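You operate a simulated robot arm through the tools that you are given. There is no shell and no other tool. Be economical: measure what you need, move in short steps, check, and stop when the job is done.

The job below is to be done with a simulated robot arm. You get a single attempt, and the scene is never put back.

## Task
Put the white card back on the stepped shelf's lower board and set machine 4 up for the blue card.
Fine: stand the blue card on the NOW RUNNING step; size dial and counter as it says; the style dial stays on A; do not start. Set down upright: white card, what you pick out.

The check looks at the end state, three seconds after you hand in, the way a careful person would. Anything else that was tipped, shoved, dropped, spilled or broken makes it a failure.

## Robot
A 7-joint arm with a two-finger parallel gripper, fixed in place. Base frame: the origin is at the foot of the arm, x ahead of it, y to its left, z up. Readings come in m, rad, newtons and seconds.
With the tool pointing down near the work surface it reaches from about 0.24 to 0.68 m from the base axis. Its first joint turns from -1.152 to 1.152 rad. Payload 2.4 kg.
The TCP is the grasp point between the finger pads, 0.03 m short of the fingertips. In the tool frame z runs along the fingers and y along their closing line. The gripper opens to 0.094 m. The fingers are 0.028 m wide and 0.01 m thick; the gripper's body (0.05 by 0.096 m) begins 0.055 m behind the TCP.
Orientation is that of the tool frame in the base frame, as [roll, pitch, yaw] about the fixed x, y, z axes, in that order (R = Rz(yaw) Ry(pitch) Rx(roll)). With the fingers straight down and closing along the base's y, the tool's x points along the base's -x, its y along +y and its z along -z.

## Interface
- The arm moves only by the tool drive_tool. Its argument "steps" is a list of rows, each a list of 7 numbers: the shift along the tool's x, y, z in m, then the turn, a rotation vector about the tool's x, y, z in rad, then the opening in per cent of the stroke, from 0 (shut) to 100 (fully open). In form: [[tx, ty, tz, rx, ry, rz, grip], ...]. A call has 1 to 20 rows; each row is the pose to reach, as a shift and turn from the pose commanded when the call began, along the tool's axes at that moment. Each row takes 0.2 s and may step no farther than 0.05 m and 0.15 rad from the row before; otherwise, or with a gripper value out of range, the whole call is refused. Where a pose cannot be reached the arm comes as near as it can. A force on the tool above 40 N (or 10 N above the force at the start of the call, whichever is more), or a blocked arm, ends the call early, and 0.2 s more pass. Each finger travels about 0.153 m/s and halts on what it meets, pressing with about 23 N; the grip force reading is that of the motor and also rises with nothing between the fingers. The clock runs only during rows and for 0.2 s after the last one: add rows that repeat a pose to give the fingers time. It gives the time, the measured TCP pose, the force on the tool (base axes), the opening and the grip force at its end, in the units of the frame above (readings bear some noise), with the torque about the TCP (base axes, N m) and any sound that the robot's microphone picked up, and new pictures: "show" is both (left out), scene, wrist or none.
- Cameras (640 x 400 px; columns grow to the right, rows downward): "scene" is fixed at [0.0425, 0.4785, 1.4474]; the picture's right is [-0.72, -0.70, 0.00], its down [-0.37, 0.39, -0.84] and it looks along [0.59, -0.60, -0.54] (base axes); focal length 272 px, centre (320, 200). "wrist" rides on the gripper at [0.076, 0.014, -0.102] in the tool frame; the picture's right is [-0.18, 0.98, 0.00], its down [-0.75, -0.14, -0.64] and it looks along [-0.63, -0.12, 0.77] (tool axes); focal length 243 px, centre (320, 200). There is no depth. A picture from a camera that has moved, and an enlarged one, comes with that camera's place and axes in the base frame and with its lens.
- zoom(camera, box): a new picture of the part [left, top, right, bottom] of that camera's present view, enlarged. The clock stands still meanwhile.
- sign_off(): hands the job in; it is judged then, once.

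Work in short steps. Places have to be worked out from the pictures, the camera data and where the tool is seen: move nearer, look again, correct. Check each grasp and each placing, and mend what went wrong. You have 120 turns and 200 pictures in all, those below and enlarged ones among them. Open the gripper and draw the arm clear of the work before you hand the job in, unless the task says otherwise; then end with one line.

The tools are called after ">>>" as a command line: name --pt "numbers of a row" for each row, then --argument value for the rest, lists and objects as JSON in quotes. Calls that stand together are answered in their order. drive_tool: Moves the arm, as the interface text tells. Its arguments: {"type":"object","properties":{"steps":{"type":"array","items":{"type":"array","items":{"type":"number"}}},"show":{"type":"string","enum":["both","scene","wrist","none"]}},"required":["steps"]} The other tools are called the same way: zoom (camera, box) takes an enlarged picture of a part of a camera's view; sign_off () hands the job in.

At the start:

```text
t: 0.0
position: [0.3729, 0.0987, 1.3163]
tcp_rot: [3.14, 0.0, 3.139]
wrist_force: [0.3, -0.4, 0.1]
ft_torque: [-0.02, -0.01, -0.03]
grip_width: 0.0937
grasp_force: 0.2
```

scene: 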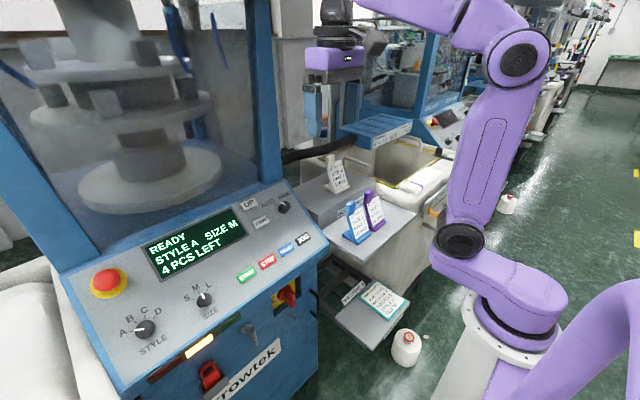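
wrist: 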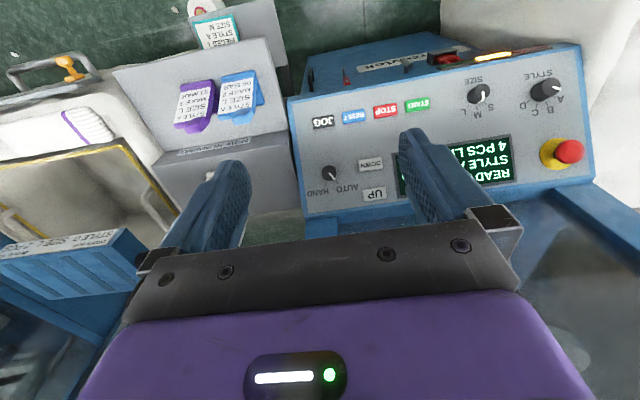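

The pictures show a machine panel and a stepped shelf with a white, blue, purple and a teal-bordered card. I zoom in to read the labels first.

>>> zoom --camera "scene" --box '[290, 140, 450, 240]'

>>> zoom --camera "scene" --box '[310, 240, 450, 370]'

>>> zoom --camera "scene" --box '[60, 180, 340, 370]'

>>> zoom --camera "wrist" --box '[150, 0, 310, 170]'

>>> zoom --camera "wrist" --box '[280, 40, 600, 220]'

```text
4.00 times, centred on (370, 190) of scene
camera zoom: at [0.0425, 0.4785, 1.4474], right [-0.72, -0.7, 0.0], down [-0.37, 0.39, -0.84], along [0.59, -0.6, -0.54], focal length 1086 px, centre (120, 240)
```

zoom: 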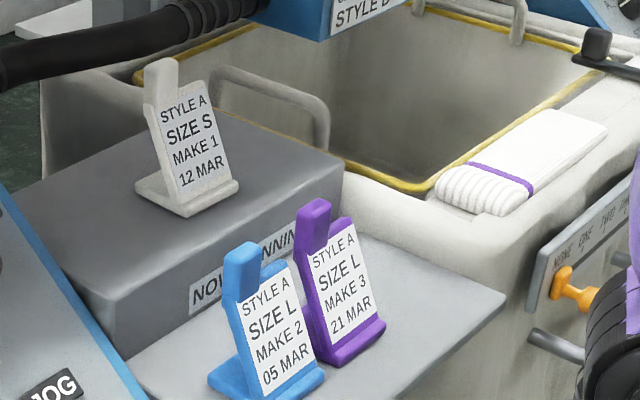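

```text
3.08 times, centred on (380, 305) of scene
camera zoom: at [0.0425, 0.4785, 1.4474], right [-0.72, -0.7, 0.0], down [-0.37, 0.39, -0.84], along [0.59, -0.6, -0.54], focal length 835 px, centre (135, -123)
```

zoom: 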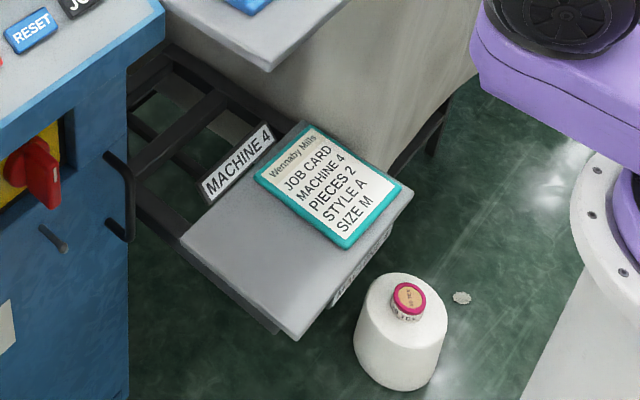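

```text
2.11 times, centred on (200, 275) of scene
camera zoom: at [0.0425, 0.4785, 1.4474], right [-0.72, -0.7, 0.0], down [-0.37, 0.39, -0.84], along [0.59, -0.6, -0.54], focal length 572 px, centre (573, 42)
```

zoom: 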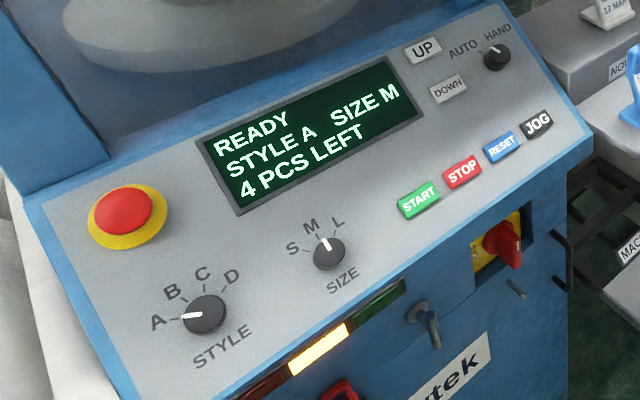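

```text
2.35 times, centred on (230, 85) of wrist
camera zoom: at [0.2953, 0.1131, 1.4199], right [0.19, 0.98, 0.0], down [0.75, -0.14, 0.64], along [0.63, -0.12, -0.77], focal length 571 px, centre (532, 471)
```

zoom: 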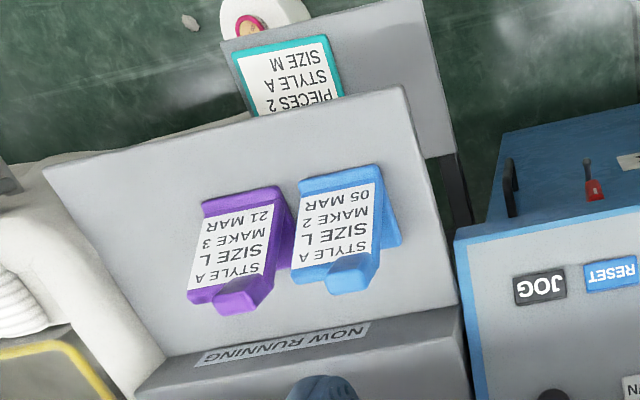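

```text
2.00 times, centred on (440, 130) of wrist
camera zoom: at [0.2953, 0.1131, 1.4199], right [0.19, 0.98, 0.0], down [0.75, -0.14, 0.64], along [0.63, -0.12, -0.77], focal length 485 px, centre (80, 340)
```

zoom: 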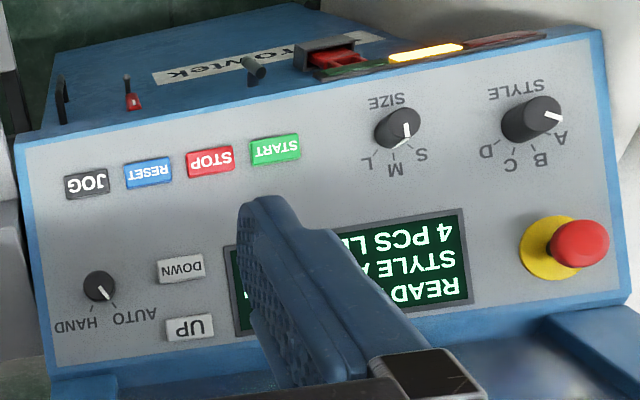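

Blue card says style A, size L, make 2, so the dial goes to L and the counter from 4 to 2. I move forward and a little to the right for a second viewpoint on the shelf.

>>> drive_tool --pt "-0.04 0 0 0 0 0 100" --pt "-0.08 0 0 0 0 0 100" --pt "-0.12 0 0 0 0 0 100" --pt "-0.12 0 0 0 0 0 100"

```text
t: 0.9
position: [0.4275, 0.0961, 1.3184]
tcp_rot: [-3.123, -0.075, -3.11]
wrist_force: [-0.1, 0.7, 0.2]
ft_torque: [-0.02, -0.01, -0.02]
grip_width: 0.0938
grasp_force: 0.0
stopped in row 4: the arm was blocked; the commanded pose is now the measured one
camera wrist: at [0.3571, 0.1095, 1.4278], right [0.15, 0.99, -0.03], down [0.8, -0.11, 0.59], along [0.58, -0.11, -0.81], focal length 243 px, centre (320, 200)
```

scene: 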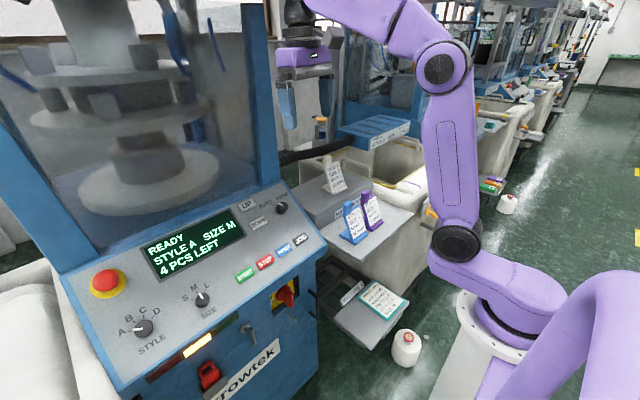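
wrist: 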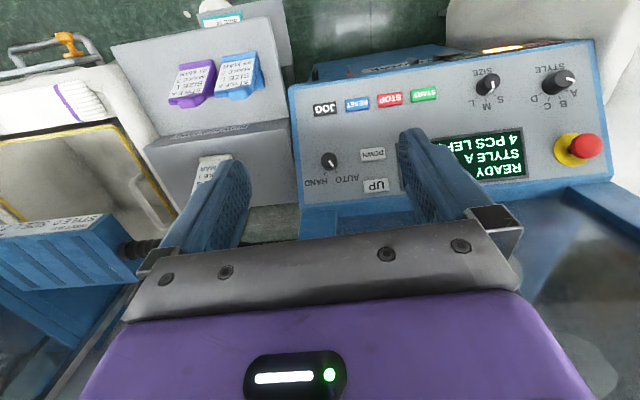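

The far stop was just a reach limit up there. I level the tool again and go right and lower so the cards show between the fingers.

>>> drive_tool --pt "0.01 -0.043 0.02 -0.006 -0.03 0.01 100" --pt "0.02 -0.086 0.04 -0.012 -0.06 0.02 100" --pt "0.03 -0.129 0.06 -0.0186 -0.075 0.031 100" --pt "0.03 -0.172 0.08 -0.0186 -0.075 0.031 100" --pt "0.03 -0.21 0.1 -0.0186 -0.075 0.031 100" --pt "0.03 -0.21 0.1 -0.0186 -0.075 0.031 100"

```text
t: 2.3
position: [0.4134, -0.112, 1.2182]
tcp_rot: [-3.137, -0.01, 3.136]
wrist_force: [-0.3, 0.7, 0.4]
ft_torque: [-0.02, 0.04, 0.0]
grip_width: 0.094
grasp_force: 0.0
camera wrist: at [0.3373, -0.0972, 1.3235], right [0.19, 0.98, 0.0], down [0.76, -0.14, 0.63], along [0.62, -0.12, -0.77], focal length 243 px, centre (320, 200)
```

scene: 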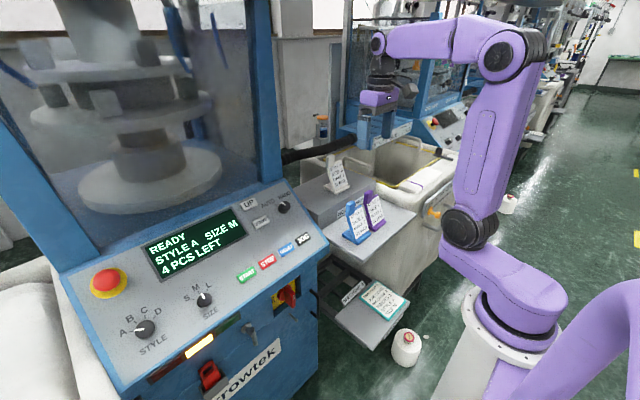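
wrist: 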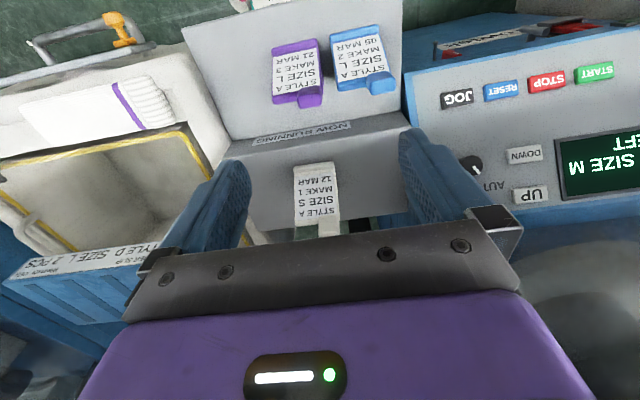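

Now the white card is visible between the fingers. I zoom on both views for measuring.

>>> zoom --camera "wrist" --box '[240, 20, 420, 240]'

>>> zoom --camera "scene" --box '[310, 150, 430, 250]'

```text
1.82 times, centred on (330, 130) of wrist
camera zoom: at [0.3373, -0.0972, 1.3235], right [0.19, 0.98, 0.0], down [0.76, -0.14, 0.63], along [0.62, -0.12, -0.77], focal length 441 px, centre (302, 327)
```

zoom: 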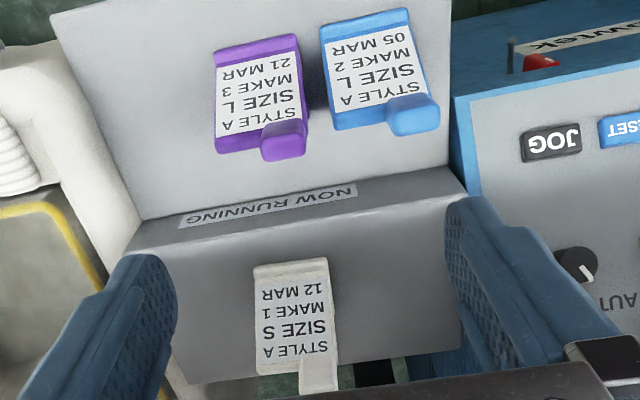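

```text
4.00 times, centred on (370, 200) of scene
camera zoom: at [0.0425, 0.4785, 1.4474], right [-0.72, -0.7, 0.0], down [-0.37, 0.39, -0.84], along [0.59, -0.6, -0.54], focal length 1086 px, centre (120, 200)
```

zoom: 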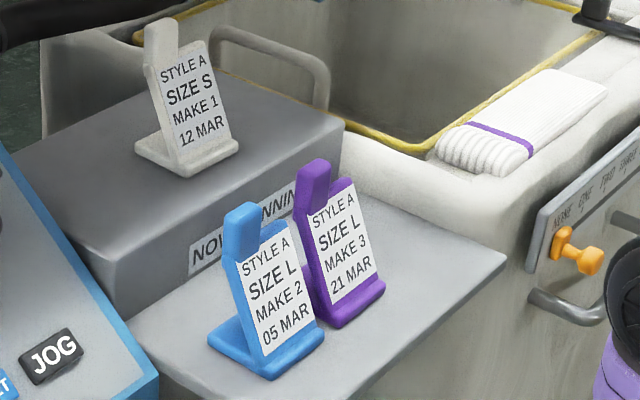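

Estimates: white's tab top at about (0.57, -0.125, 1.10), blue's tab at (0.42, -0.037, 1.035), the board at z≈0.905 and the step at z≈0.965. I approach above white's tab and look again.

>>> drive_tool --pt "-0.04 -0.005 0.01 0 0 0 80" --pt "-0.08 -0.01 0.02 0 0 0 60" --pt "-0.12 -0.013 0.04 0 0 0 60" --pt "-0.12 -0.013 0.04 0 0 0 60"

```text
t: 3.3
position: [0.5322, -0.1298, 1.1745]
tcp_rot: [-3.137, -0.01, 3.135]
wrist_force: [0.0, 0.3, -0.6]
ft_torque: [-0.01, 0.0, -0.01]
grip_width: 0.0562
grasp_force: 0.0
camera wrist: at [0.4566, -0.1145, 1.2808], right [0.19, 0.98, 0.0], down [0.76, -0.14, 0.63], along [0.62, -0.12, -0.77], focal length 243 px, centre (320, 200)
```

scene: 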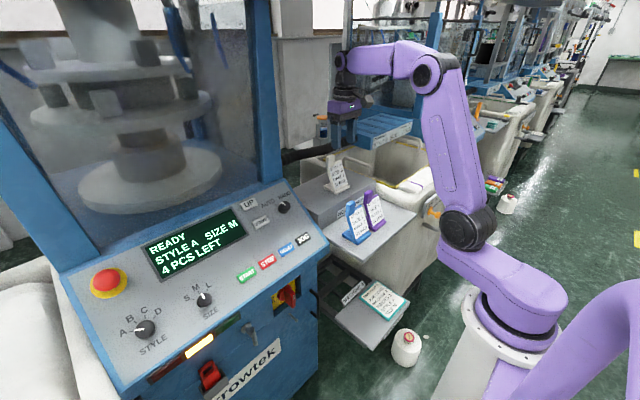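
wrist: 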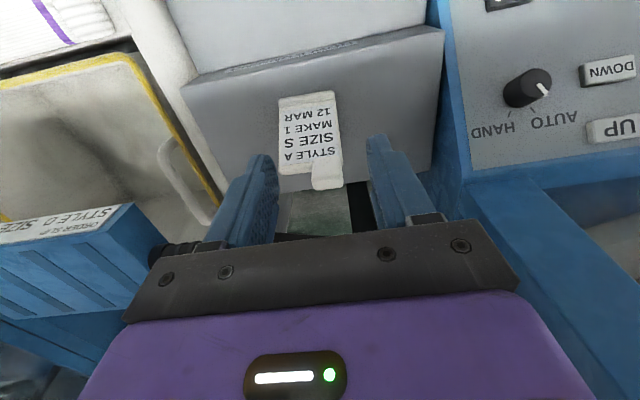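

The tab sits between the fingers' line, a little right of centre. I zoom to measure it precisely.

>>> zoom --camera "wrist" --box '[230, 80, 410, 230]'

>>> zoom --camera "scene" --box '[310, 90, 390, 200]'

```text
2.67 times, centred on (320, 155) of wrist
camera zoom: at [0.4566, -0.1145, 1.2808], right [0.19, 0.98, 0.0], down [0.76, -0.14, 0.63], along [0.62, -0.12, -0.77], focal length 647 px, centre (320, 320)
```

zoom: 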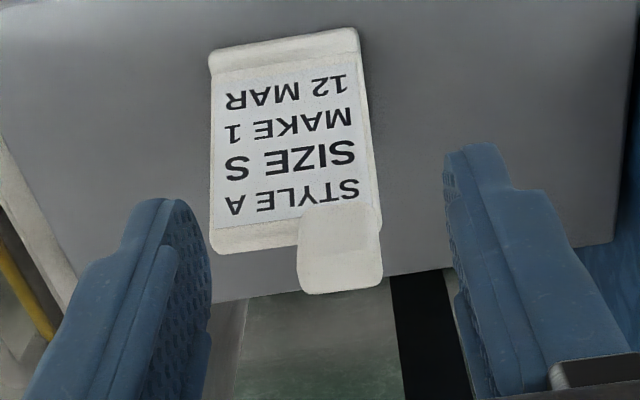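

```text
3.64 times, centred on (350, 145) of scene
camera zoom: at [0.0425, 0.4785, 1.4474], right [-0.72, -0.7, 0.0], down [-0.37, 0.39, -0.84], along [0.59, -0.6, -0.54], focal length 987 px, centre (211, 400)
```

zoom: 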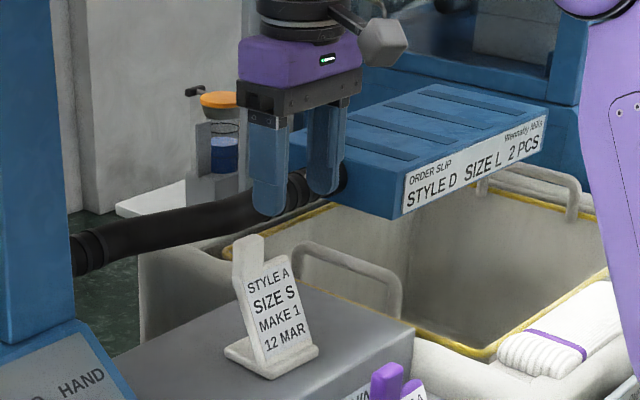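

Tab top is about (0.586, -0.132, 1.096), 28 mm wide. I move over it, descend to TCP z≈1.108 (fingertips ≈1.078, above the shoulder) and look before closing.

>>> drive_tool --pt "-0.03 -0.001 0.01 0 0 0 60" --pt "-0.053 -0.002 0.02 0 0 0 60" --pt "-0.053 -0.002 0.045 0 0 0 60" --pt "-0.053 -0.002 0.066 0 0 0 60" --pt "-0.053 -0.002 0.066 0 0 0 60"

>>> zoom --camera "scene" --box '[310, 120, 390, 200]'

```text
t: 4.5
position: [0.5862, -0.1318, 1.1105]
tcp_rot: [-3.138, -0.011, 3.136]
wrist_force: [0.5, 0.0, -1.0]
ft_torque: [0.0, 0.01, 0.02]
grip_width: 0.0564
grasp_force: 0.0
camera wrist: at [0.5102, -0.1167, 1.2167], right [0.19, 0.98, 0.0], down [0.76, -0.14, 0.63], along [0.62, -0.12, -0.77], focal length 243 px, centre (320, 200)
```

scene: 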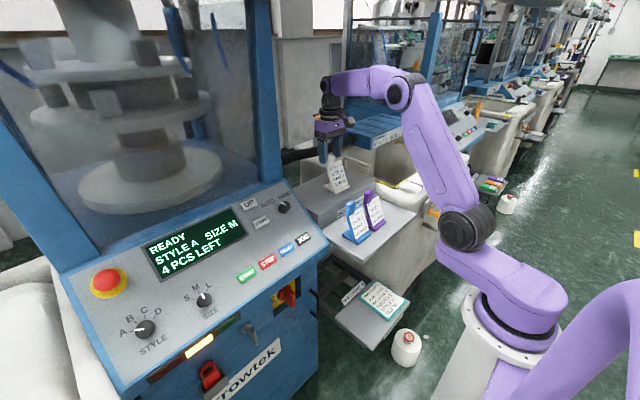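
wrist: 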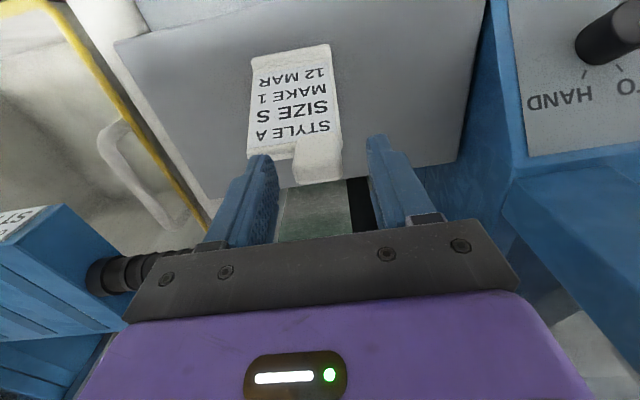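

```text
5.00 times, centred on (350, 160) of scene
camera zoom: at [0.0425, 0.4785, 1.4474], right [-0.72, -0.7, 0.0], down [-0.37, 0.39, -0.84], along [0.59, -0.6, -0.54], focal length 1357 px, centre (170, 400)
```

zoom: 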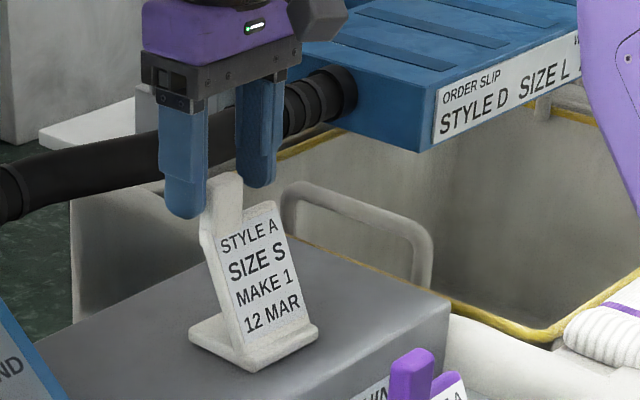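

The tab is centred between the fingers with room above the shoulder. I go 6 mm lower and close.

>>> drive_tool --pt "0 0 0.006 0 0 0 60" --pt "0 0 0.006 0 0 0 40" --pt "0 0 0.006 0 0 0 20" --pt "0 0 0.006 0 0 0 10" --pt "0 0 0.006 0 0 0 10"

>>> zoom --camera "scene" --box '[310, 120, 390, 200]'

```text
t: 5.7
position: [0.5865, -0.1319, 1.1064]
tcp_rot: [-3.139, -0.01, 3.136]
wrist_force: [-0.4, -0.1, 0.4]
ft_torque: [0.01, 0.0, 0.01]
grip_width: 0.0295
grasp_force: 22.6
camera wrist: at [0.51, -0.1166, 1.2104], right [0.19, 0.98, 0.0], down [0.76, -0.14, 0.63], along [0.62, -0.12, -0.77], focal length 243 px, centre (320, 200)
```

scene: 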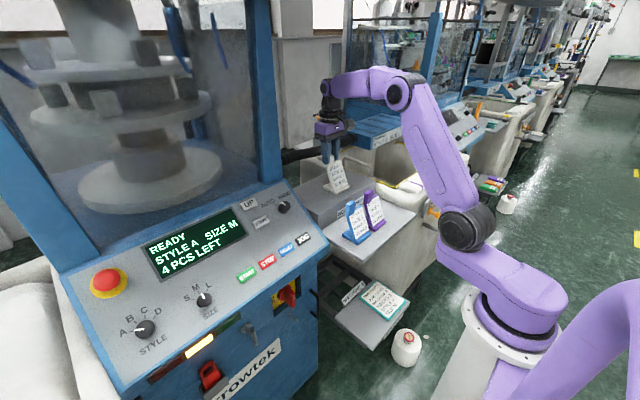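
wrist: 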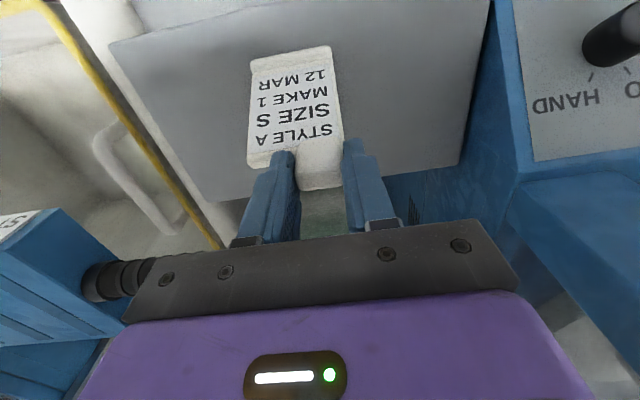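

```text
5.00 times, centred on (350, 160) of scene
camera zoom: at [0.0425, 0.4785, 1.4474], right [-0.72, -0.7, 0.0], down [-0.37, 0.39, -0.84], along [0.59, -0.6, -0.54], focal length 1357 px, centre (170, 400)
```

zoom: 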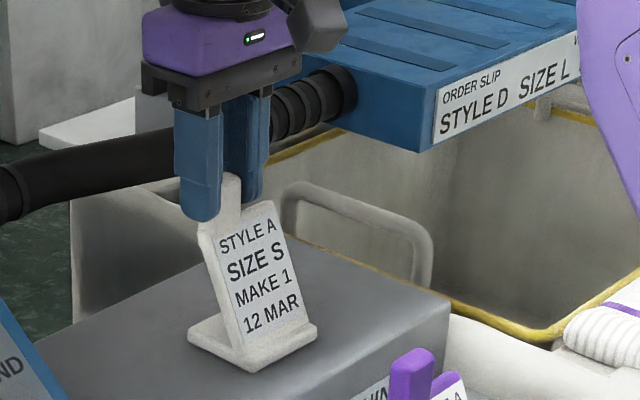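

White tab held (29.5 mm). I lift 4 cm, go over to y≈-0.227, then back over the free board area right of the purple card.

>>> drive_tool --pt "0 0 -0.02 0 0 0 10" --pt "0 0 -0.045 0 0 0 10" --pt "0 -0.035 -0.045 0 0 0 10" --pt "0 -0.07 -0.045 0 0 0 10" --pt "0.0 -0.096 -0.045 0 0 0 10" --pt "0.035 -0.096 -0.045 0 0 0 10" --pt "0.07 -0.096 -0.045 0 0 0 10" --pt "0.105 -0.096 -0.045 0 0 0 10" --pt "0.144 -0.096 -0.045 0 0 0 10" --pt "0.144 -0.096 -0.045 0 0 0 10"

>>> zoom --camera "scene" --box '[320, 120, 440, 240]'

>>> zoom --camera "wrist" --box '[220, 0, 460, 200]'

```text
t: 7.9
position: [0.4386, -0.2249, 1.1515]
tcp_rot: [-3.139, -0.01, 3.133]
wrist_force: [-0.5, -0.5, 0.0]
ft_torque: [0.01, -0.02, 0.02]
grip_width: 0.0291
grasp_force: 22.9
camera wrist: at [0.3624, -0.2095, 1.2567], right [0.19, 0.98, 0.0], down [0.76, -0.14, 0.63], along [0.62, -0.12, -0.77], focal length 243 px, centre (320, 200)
```

scene: 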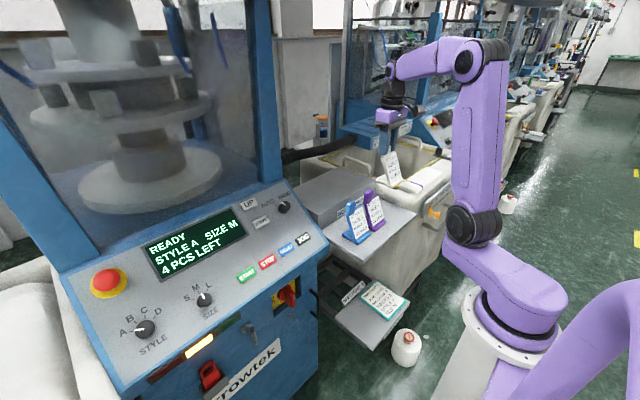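
wrist: 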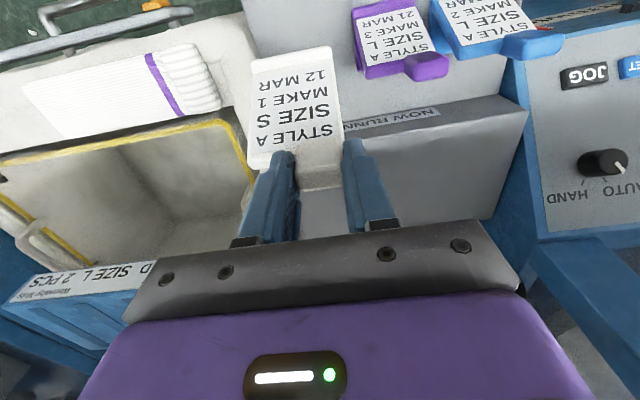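

```text
3.33 times, centred on (380, 180) of scene
camera zoom: at [0.0425, 0.4785, 1.4474], right [-0.72, -0.7, 0.0], down [-0.37, 0.39, -0.84], along [0.59, -0.6, -0.54], focal length 905 px, centre (120, 267)
```

zoom: 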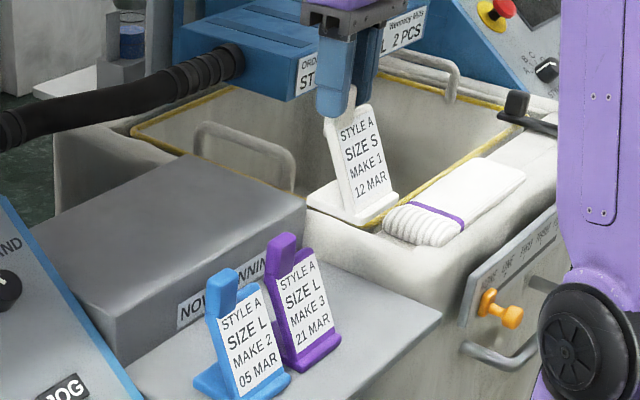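

```text
2.00 times, centred on (340, 100) of wrist
camera zoom: at [0.3624, -0.2095, 1.2567], right [0.19, 0.98, 0.0], down [0.76, -0.14, 0.63], along [0.62, -0.12, -0.77], focal length 485 px, centre (280, 400)
```

zoom: 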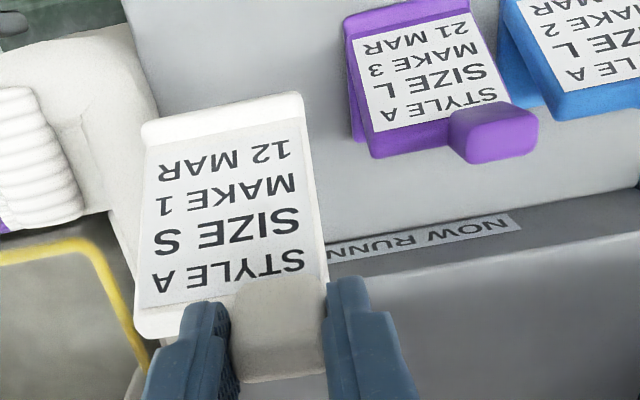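

White hangs level with its foot at x≈0.39, y -0.277…-0.208. I shift 4 mm toward centre and lower 8.5 cm, then check.

>>> drive_tool --pt "0 0.004 0.03 0 0 0 10" --pt "0 0.004 0.06 0 0 0 10" --pt "0 0.004 0.085 0 0 0 10" --pt "0 0.004 0.085 0 0 0 10"

>>> zoom --camera "scene" --box '[330, 140, 430, 240]'

```text
t: 8.9
position: [0.439, -0.2202, 1.0667]
tcp_rot: [-3.139, -0.012, 3.136]
wrist_force: [-0.4, 0.1, -1.0]
ft_torque: [0.0, 0.03, 0.0]
grip_width: 0.0292
grasp_force: 23.1
camera wrist: at [0.3629, -0.2064, 1.1716], right [0.19, 0.98, 0.0], down [0.76, -0.14, 0.63], along [0.62, -0.12, -0.77], focal length 243 px, centre (320, 200)
```

scene: 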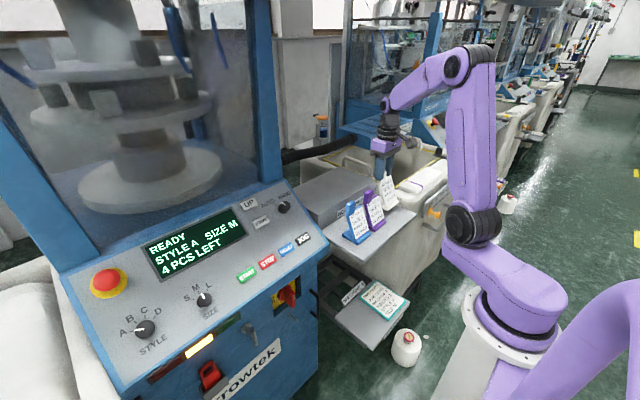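
wrist: 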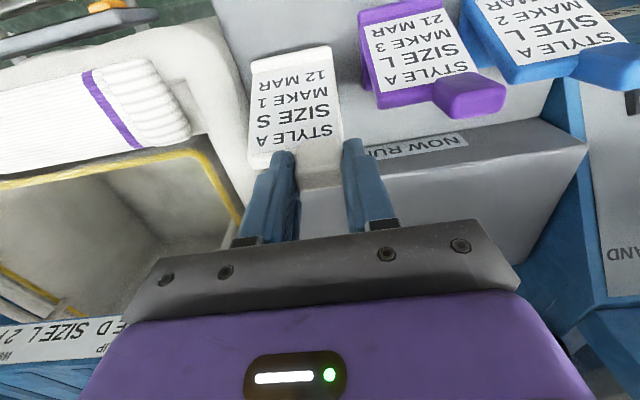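

```text
4.00 times, centred on (380, 190) of scene
camera zoom: at [0.0425, 0.4785, 1.4474], right [-0.72, -0.7, 0.0], down [-0.37, 0.39, -0.84], along [0.59, -0.6, -0.54], focal length 1086 px, centre (80, 240)
```

zoom: 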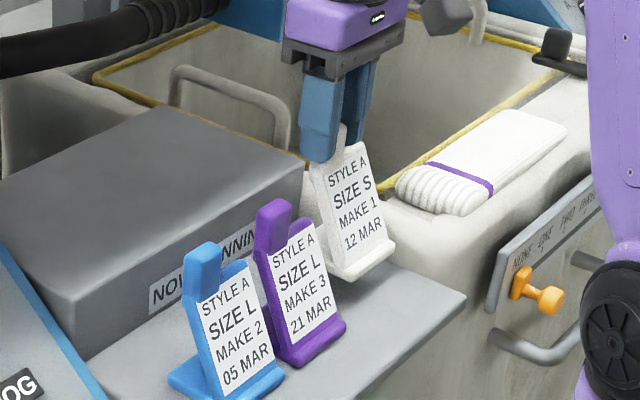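

Still a bit above the board. I lower in small steps and watch the force.

>>> drive_tool --pt "0 0 0.006 0 0 0 10" --pt "0 0 0.012 0 0 0 10" --pt "0 0 0.012 0 0 0 10" --show "none"

>>> zoom --camera "scene" --box '[330, 140, 430, 240]'

```text
t: 9.7
position: [0.4388, -0.223, 1.0564]
tcp_rot: [-3.138, -0.011, 3.133]
wrist_force: [-1.0, -1.4, -0.2]
ft_torque: [0.03, -0.01, 0.01]
grip_width: 0.0295
grasp_force: 23.8
```

```text
4.00 times, centred on (380, 190) of scene
camera zoom: at [0.0425, 0.4785, 1.4474], right [-0.72, -0.7, 0.0], down [-0.37, 0.39, -0.84], along [0.59, -0.6, -0.54], focal length 1086 px, centre (80, 240)
```

zoom: 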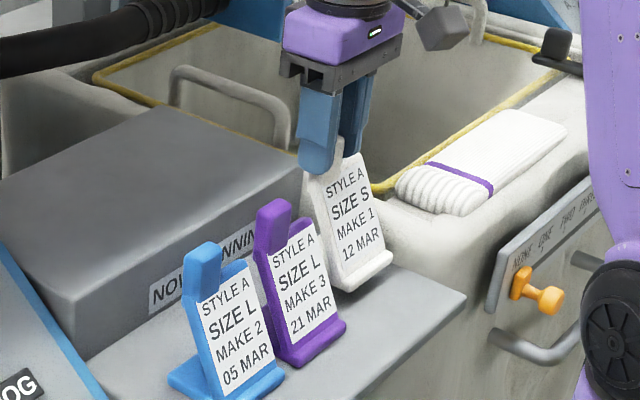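

No contact yet; continuing down 6 mm in 2 mm rows.

>>> drive_tool --pt "0 0 0.002 0 0 0 10" --pt "0 0 0.004 0 0 0 10" --pt "0 0 0.006 0 0 0 10" --pt "0 0 0.006 0 0 0 10" --show "none"

```text
t: 10.7
position: [0.4399, -0.2242, 1.0494]
tcp_rot: [-3.138, -0.01, 3.135]
wrist_force: [0.0, 0.3, -0.9]
ft_torque: [0.02, -0.02, 0.0]
grip_width: 0.0294
grasp_force: 23.1
```

Still free; another 3 mm.

>>> drive_tool --pt "0 0 0.0015 0 0 0 10" --pt "0 0 0.003 0 0 0 10" --pt "0 0 0.003 0 0 0 10" --show "none"

>>> zoom --camera "scene" --box '[340, 160, 420, 240]'

```text
t: 11.5
position: [0.44, -0.2225, 1.0454]
tcp_rot: [-3.138, -0.01, 3.135]
wrist_force: [1.0, 0.5, -0.4]
ft_torque: [-0.02, -0.02, 0.0]
grip_width: 0.0293
grasp_force: 23.1
```

```text
5.00 times, centred on (380, 200) of scene
camera zoom: at [0.0425, 0.4785, 1.4474], right [-0.72, -0.7, 0.0], down [-0.37, 0.39, -0.84], along [0.59, -0.6, -0.54], focal length 1357 px, centre (20, 200)
```

zoom: 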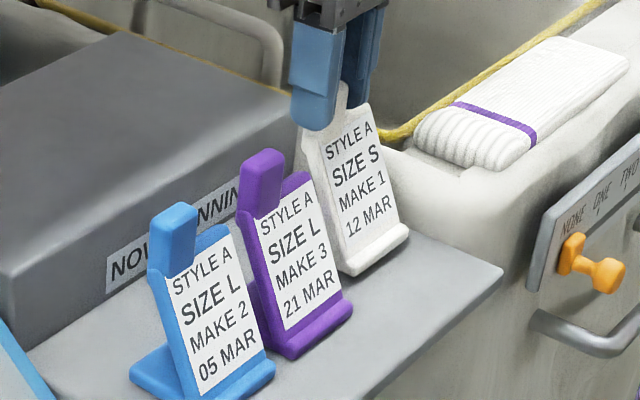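

Very near. Another 3 mm.

>>> drive_tool --pt "0 0 0.0015 0 0 0 10" --pt "0 0 0.003 0 0 0 10" --pt "0 0 0.003 0 0 0 10" --show "none"

```text
t: 12.3
position: [0.4408, -0.2224, 1.0429]
tcp_rot: [-3.137, -0.012, 3.135]
wrist_force: [-0.4, -0.2, -0.4]
ft_torque: [0.01, -0.07, -0.02]
grip_width: 0.0295
grasp_force: 23.2
```

>>> drive_tool --pt "0 0 0.0015 0 0 0 10" --pt "0 0 0.003 0 0 0 10" --pt "0 0 0.003 0 0 0 10" --show "wrist"

>>> zoom --camera "scene" --box '[340, 160, 420, 240]'

```text
t: 13.1
position: [0.4407, -0.2222, 1.0404]
tcp_rot: [-3.137, -0.011, 3.136]
wrist_force: [-0.4, -0.4, -0.3]
ft_torque: [0.01, 0.03, -0.01]
grip_width: 0.0291
grasp_force: 23.2
camera wrist: at [0.3642, -0.2075, 1.1451], right [0.19, 0.98, 0.0], down [0.76, -0.14, 0.63], along [0.62, -0.12, -0.77], focal length 243 px, centre (320, 200)
```

wrist: 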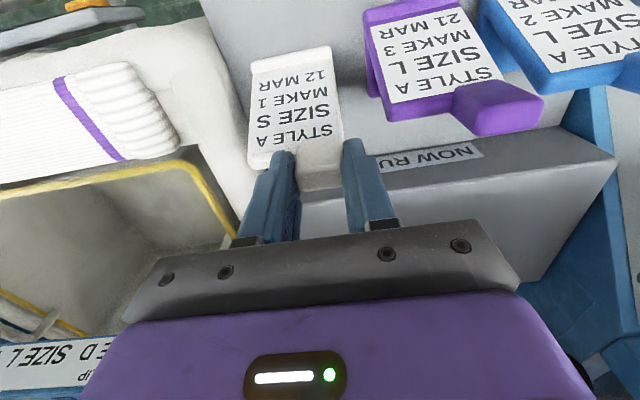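

```text
5.00 times, centred on (380, 200) of scene
camera zoom: at [0.0425, 0.4785, 1.4474], right [-0.72, -0.7, 0.0], down [-0.37, 0.39, -0.84], along [0.59, -0.6, -0.54], focal length 1357 px, centre (20, 200)
```

zoom: 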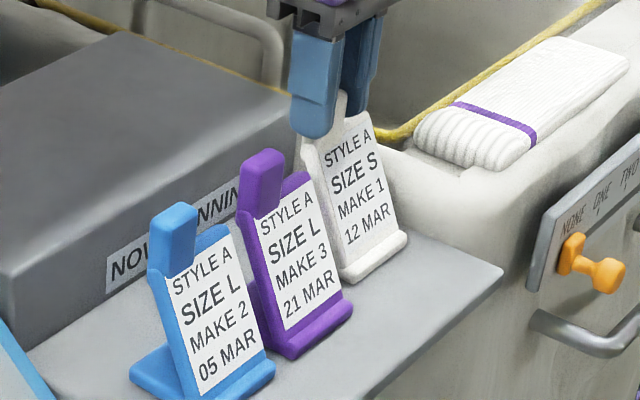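

Still no reaction force. I go another 4 mm slowly.

>>> drive_tool --pt "0 0 0.001 0 0 0 10" --pt "0 0 0.002 0 0 0 10" --pt "0 0 0.003 0 0 0 10" --pt "0 0 0.003 0 0 0 10" --show "none"

```text
t: 14.1
position: [0.4418, -0.2227, 1.0375]
tcp_rot: [-3.135, -0.007, 3.134]
wrist_force: [-0.1, -1.1, 19.9]
ft_torque: [0.03, -0.24, 0.0]
grip_width: 0.0293
grasp_force: 22.6
```

Contact with 20 N: the card is on the board. I ease back 1 mm, open, and rise straight up.

>>> drive_tool --pt "0 0 -0.0015 0 0 0 10" --pt "0 0 -0.0015 0 0 0 35" --pt "0 0 -0.0015 0 0 0 50" --pt "0 0 -0.0015 0 0 0 50" --pt "0 0 -0.02 0 0 0 50" --pt "0 0 -0.06 0 0 0 50" --pt "0 0 -0.1 0 0 0 50" --pt "0 0 -0.1 0 0 0 50"

>>> zoom --camera "scene" --box '[340, 160, 420, 240]'

>>> zoom --camera "wrist" --box '[230, 0, 450, 200]'

```text
t: 15.9
position: [0.4413, -0.2217, 1.1352]
tcp_rot: [-3.138, -0.01, 3.136]
wrist_force: [-0.1, 0.3, 1.2]
ft_torque: [-0.02, 0.02, 0.02]
grip_width: 0.047
grasp_force: 0.1
camera wrist: at [0.3642, -0.2065, 1.2408], right [0.19, 0.98, 0.0], down [0.76, -0.14, 0.63], along [0.62, -0.12, -0.77], focal length 243 px, centre (320, 200)
```

scene: 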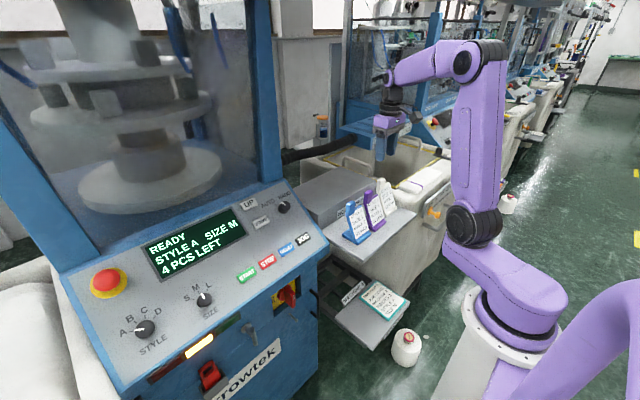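
wrist: 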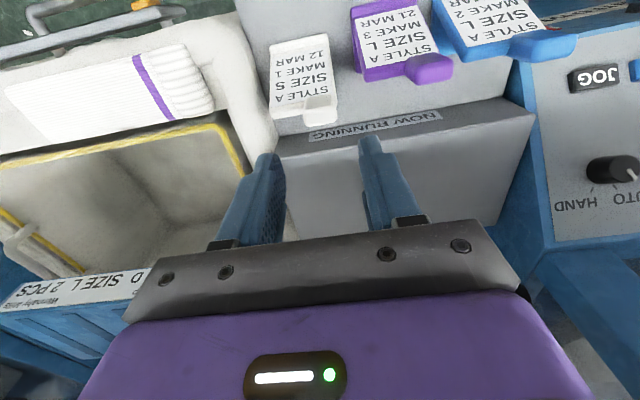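

```text
5.00 times, centred on (380, 200) of scene
camera zoom: at [0.0425, 0.4785, 1.4474], right [-0.72, -0.7, 0.0], down [-0.37, 0.39, -0.84], along [0.59, -0.6, -0.54], focal length 1357 px, centre (20, 200)
```

zoom: 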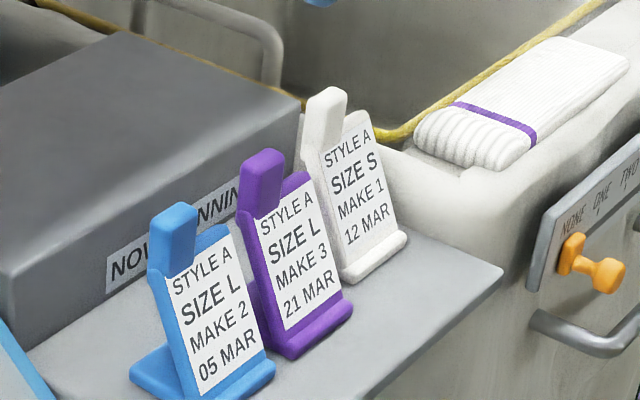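

```text
2.00 times, centred on (340, 100) of wrist
camera zoom: at [0.3642, -0.2065, 1.2408], right [0.19, 0.98, 0.0], down [0.76, -0.14, 0.63], along [0.62, -0.12, -0.77], focal length 485 px, centre (280, 400)
```

zoom: 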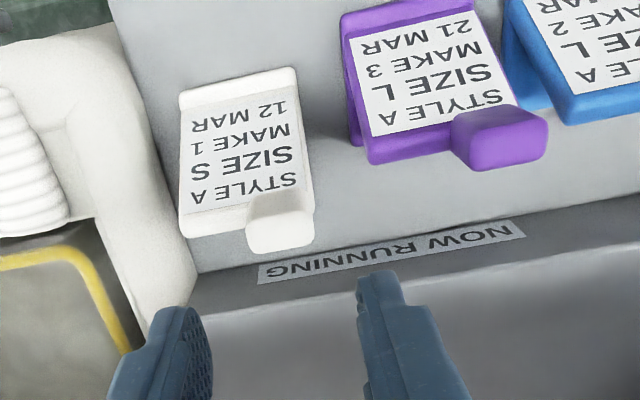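

White stands upright on the lower board. Now over to blue's tab, staying high, and look.

>>> drive_tool --pt "0.005 0.045 0 0 0 0 60" --pt "0.01 0.09 0 0 0 0 60" --pt "0.02 0.135 0 0 0 0 60" --pt "0.022 0.181 0 0 0 0 60" --pt "0.022 0.181 0 0 0 0 60"

>>> zoom --camera "wrist" --box '[200, 0, 440, 200]'

>>> zoom --camera "scene" --box '[310, 140, 410, 260]'

```text
t: 17.1
position: [0.4191, -0.0405, 1.1353]
tcp_rot: [-3.139, -0.011, 3.134]
wrist_force: [0.7, -0.5, 0.6]
ft_torque: [-0.01, 0.03, -0.02]
grip_width: 0.0566
grasp_force: 0.0
camera wrist: at [0.3425, -0.0251, 1.2416], right [0.19, 0.98, 0.0], down [0.76, -0.14, 0.63], along [0.62, -0.12, -0.77], focal length 243 px, centre (320, 200)
```

scene: 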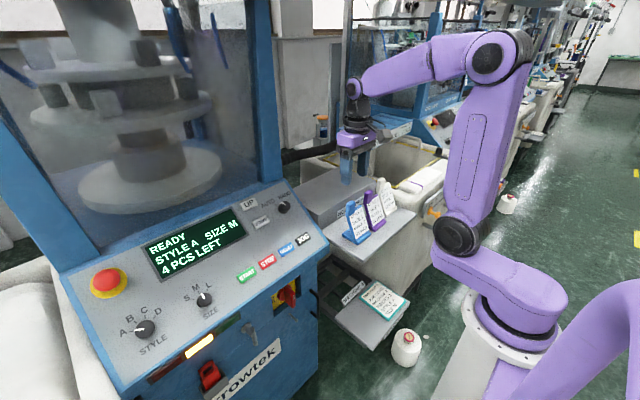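
wrist: 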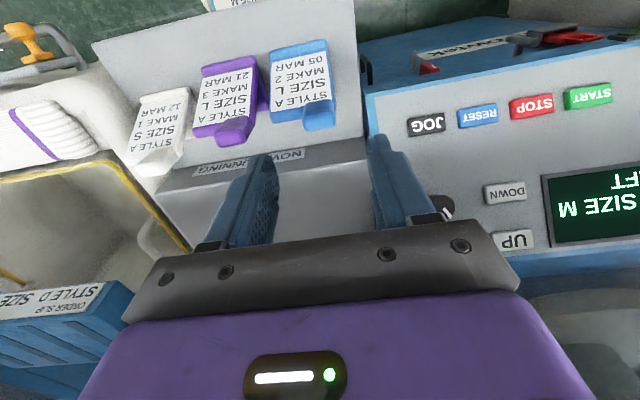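

```text
2.00 times, centred on (320, 100) of wrist
camera zoom: at [0.3425, -0.0251, 1.2416], right [0.19, 0.98, 0.0], down [0.76, -0.14, 0.63], along [0.62, -0.12, -0.77], focal length 485 px, centre (320, 400)
```

zoom: 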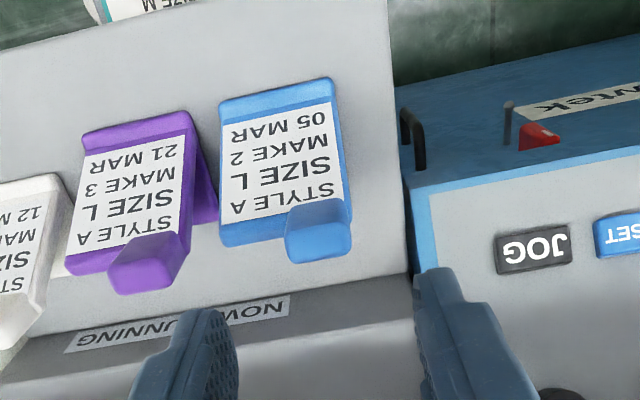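

```text
3.33 times, centred on (360, 200) of scene
camera zoom: at [0.0425, 0.4785, 1.4474], right [-0.72, -0.7, 0.0], down [-0.37, 0.39, -0.84], along [0.59, -0.6, -0.54], focal length 905 px, centre (187, 200)
```

zoom: 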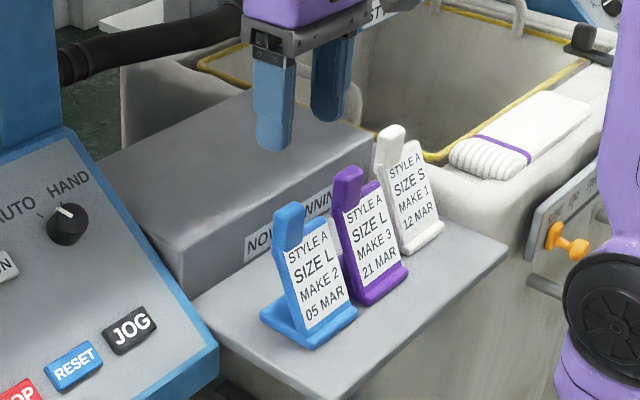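

Calibrated against white, blue's tab top is at (0.4255, -0.042, 1.028). I align and descend to z≈1.042, then check.

>>> drive_tool --pt "-0.0064 -0.0015 0.03 0 0 0 60" --pt "-0.0064 -0.0015 0.065 0 0 0 60" --pt "-0.0064 -0.0015 0.093 0 0 0 60" --pt "-0.0064 -0.0015 0.093 0 0 0 60"

>>> zoom --camera "scene" --box '[310, 160, 410, 260]'

```text
t: 18.1
position: [0.4249, -0.0427, 1.0417]
tcp_rot: [-3.138, -0.011, 3.136]
wrist_force: [-0.2, -0.1, -0.2]
ft_torque: [-0.01, -0.01, -0.01]
grip_width: 0.0564
grasp_force: 0.1
camera wrist: at [0.3493, -0.0272, 1.1474], right [0.19, 0.98, 0.0], down [0.76, -0.14, 0.63], along [0.62, -0.12, -0.77], focal length 243 px, centre (320, 200)
```

scene: 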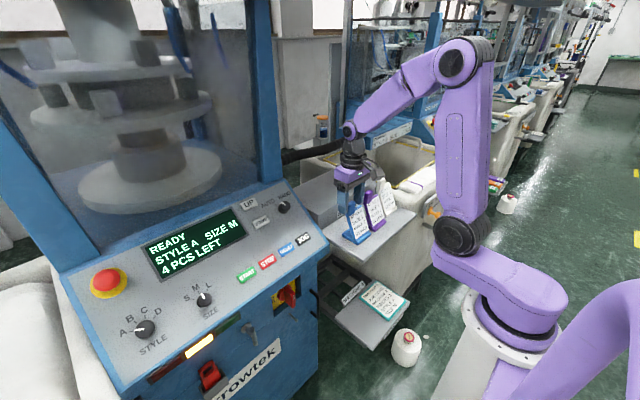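
wrist: 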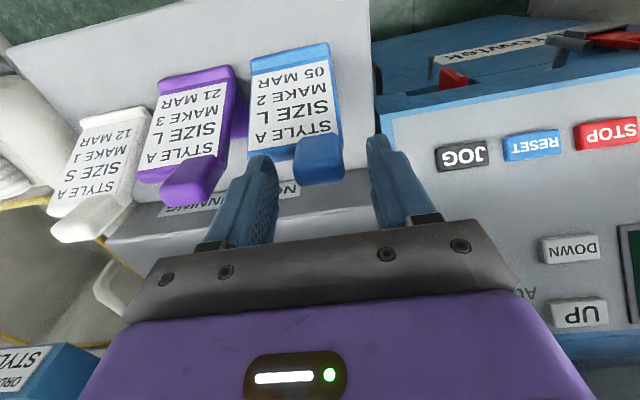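

```text
4.00 times, centred on (360, 210) of scene
camera zoom: at [0.0425, 0.4785, 1.4474], right [-0.72, -0.7, 0.0], down [-0.37, 0.39, -0.84], along [0.59, -0.6, -0.54], focal length 1086 px, centre (160, 160)
```

zoom: 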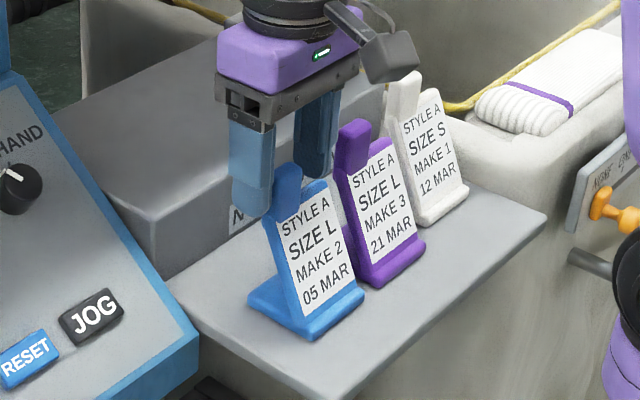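

The picture matches white's grasp. I lower 3 mm, close, and lift.

>>> drive_tool --pt "0 0 0.003 0 0 0 60" --pt "0 0 0.003 0 0 0 40" --pt "0 0 0.003 0 0 0 20" --pt "0 0 0.003 0 0 0 10" --pt "0 0 0.003 0 0 0 10" --pt "0 0 -0.03 0 0 0 10" --pt "0 0 -0.07 0 0 0 10" --pt "0 0 -0.11 0 0 0 10" --pt "0 0 -0.11 0 0 0 10"

>>> zoom --camera "scene" --box '[310, 120, 410, 250]'

```text
t: 20.1
position: [0.4265, -0.0432, 1.1526]
tcp_rot: [-3.137, -0.01, 3.134]
wrist_force: [0.1, 0.5, -0.6]
ft_torque: [0.04, -0.05, 0.03]
grip_width: 0.0292
grasp_force: 23.1
camera wrist: at [0.35, -0.0281, 1.2574], right [0.19, 0.98, 0.0], down [0.76, -0.14, 0.63], along [0.62, -0.12, -0.77], focal length 243 px, centre (320, 200)
```

scene: 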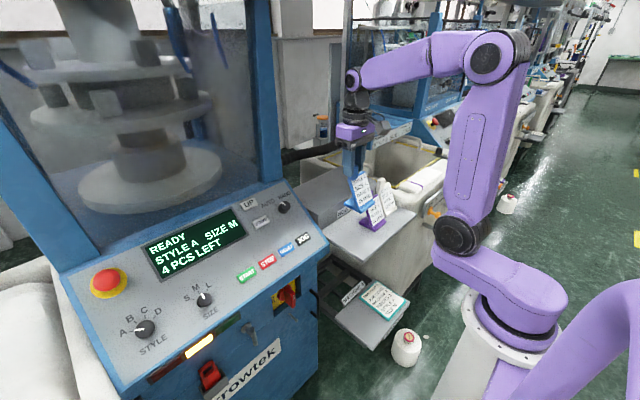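
wrist: 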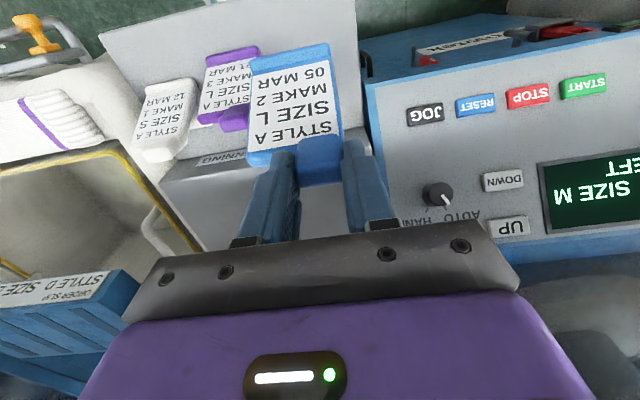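

```text
3.08 times, centred on (360, 185) of scene
camera zoom: at [0.0425, 0.4785, 1.4474], right [-0.72, -0.7, 0.0], down [-0.37, 0.39, -0.84], along [0.59, -0.6, -0.54], focal length 835 px, centre (197, 246)
```

zoom: 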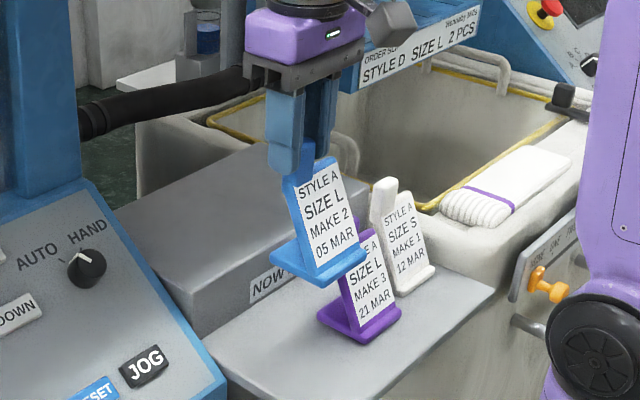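

Blue is held level. I carry it forward past the purple card, then over to white's old spot above the step.

>>> drive_tool --pt "-0.04 0 0 0 0 0 10" --pt "-0.065 0 0 0 0 0 10" --pt "-0.095 -0.027 0 0 0 0 10" --pt "-0.128 -0.057 0 0 0 0 10" --pt "-0.158 -0.09 0 0 0 0 10" --pt "-0.158 -0.09 0 0 0 0 10" --pt "-0.158 -0.09 0.025 0 0 0 10" --pt "-0.158 -0.09 0.04 0 0 0 10" --pt "-0.158 -0.09 0.04 0 0 0 10"

>>> zoom --camera "scene" --box '[300, 120, 400, 230]'

```text
t: 22.1
position: [0.5857, -0.1349, 1.1108]
tcp_rot: [-3.139, -0.01, 3.134]
wrist_force: [0.3, 0.4, -1.4]
ft_torque: [-0.03, -0.01, 0.01]
grip_width: 0.0292
grasp_force: 23.3
camera wrist: at [0.5092, -0.1197, 1.2163], right [0.19, 0.98, 0.0], down [0.76, -0.14, 0.63], along [0.62, -0.12, -0.77], focal length 243 px, centre (320, 200)
```

scene: 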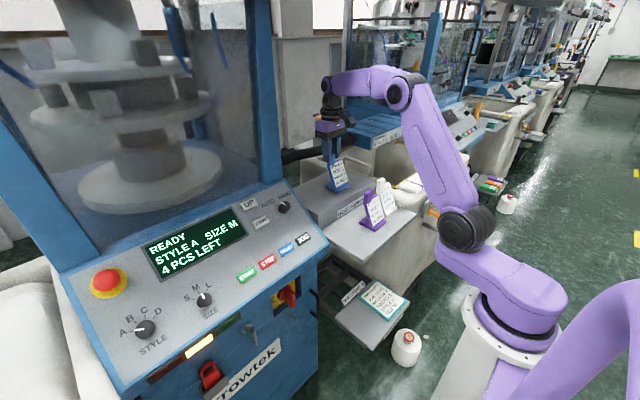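
wrist: 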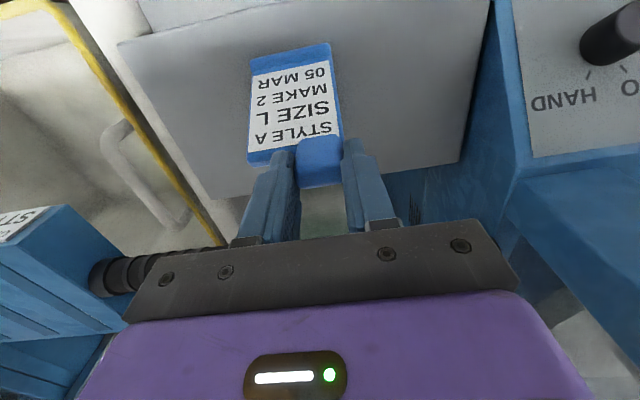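

```text
3.64 times, centred on (350, 175) of scene
camera zoom: at [0.0425, 0.4785, 1.4474], right [-0.72, -0.7, 0.0], down [-0.37, 0.39, -0.84], along [0.59, -0.6, -0.54], focal length 987 px, centre (211, 291)
```

zoom: 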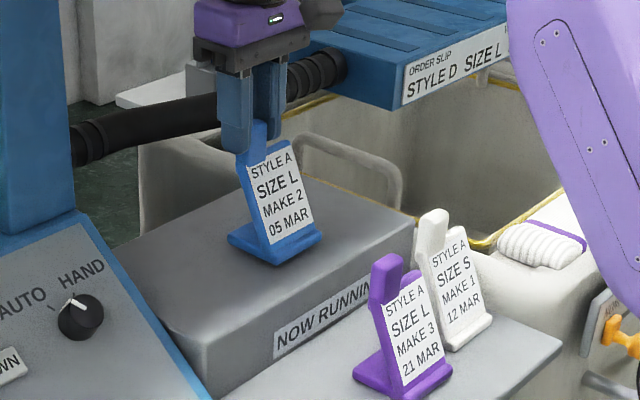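

A few millimetres remain. Lowering in small steps until contact.

>>> drive_tool --pt "0 0 0.002 0 0 0 10" --pt "0 0 0.004 0 0 0 10" --pt "0 0 0.004 0 0 0 10" --show "none"

```text
t: 22.9
position: [0.5844, -0.1341, 1.1082]
tcp_rot: [-3.137, -0.011, 3.135]
wrist_force: [-0.3, -0.3, -0.6]
ft_torque: [0.03, 0.01, -0.01]
grip_width: 0.029
grasp_force: 22.9
```

>>> drive_tool --pt "0 0 0.001 0 0 0 10" --pt "0 0 0.002 0 0 0 10" --pt "0 0 0.002 0 0 0 10" --show "none"

```text
t: 23.7
position: [0.5844, -0.1346, 1.1068]
tcp_rot: [-3.137, -0.012, 3.136]
wrist_force: [-1.1, 0.5, 0.2]
ft_torque: [-0.01, 0.0, 0.0]
grip_width: 0.0294
grasp_force: 22.6
```

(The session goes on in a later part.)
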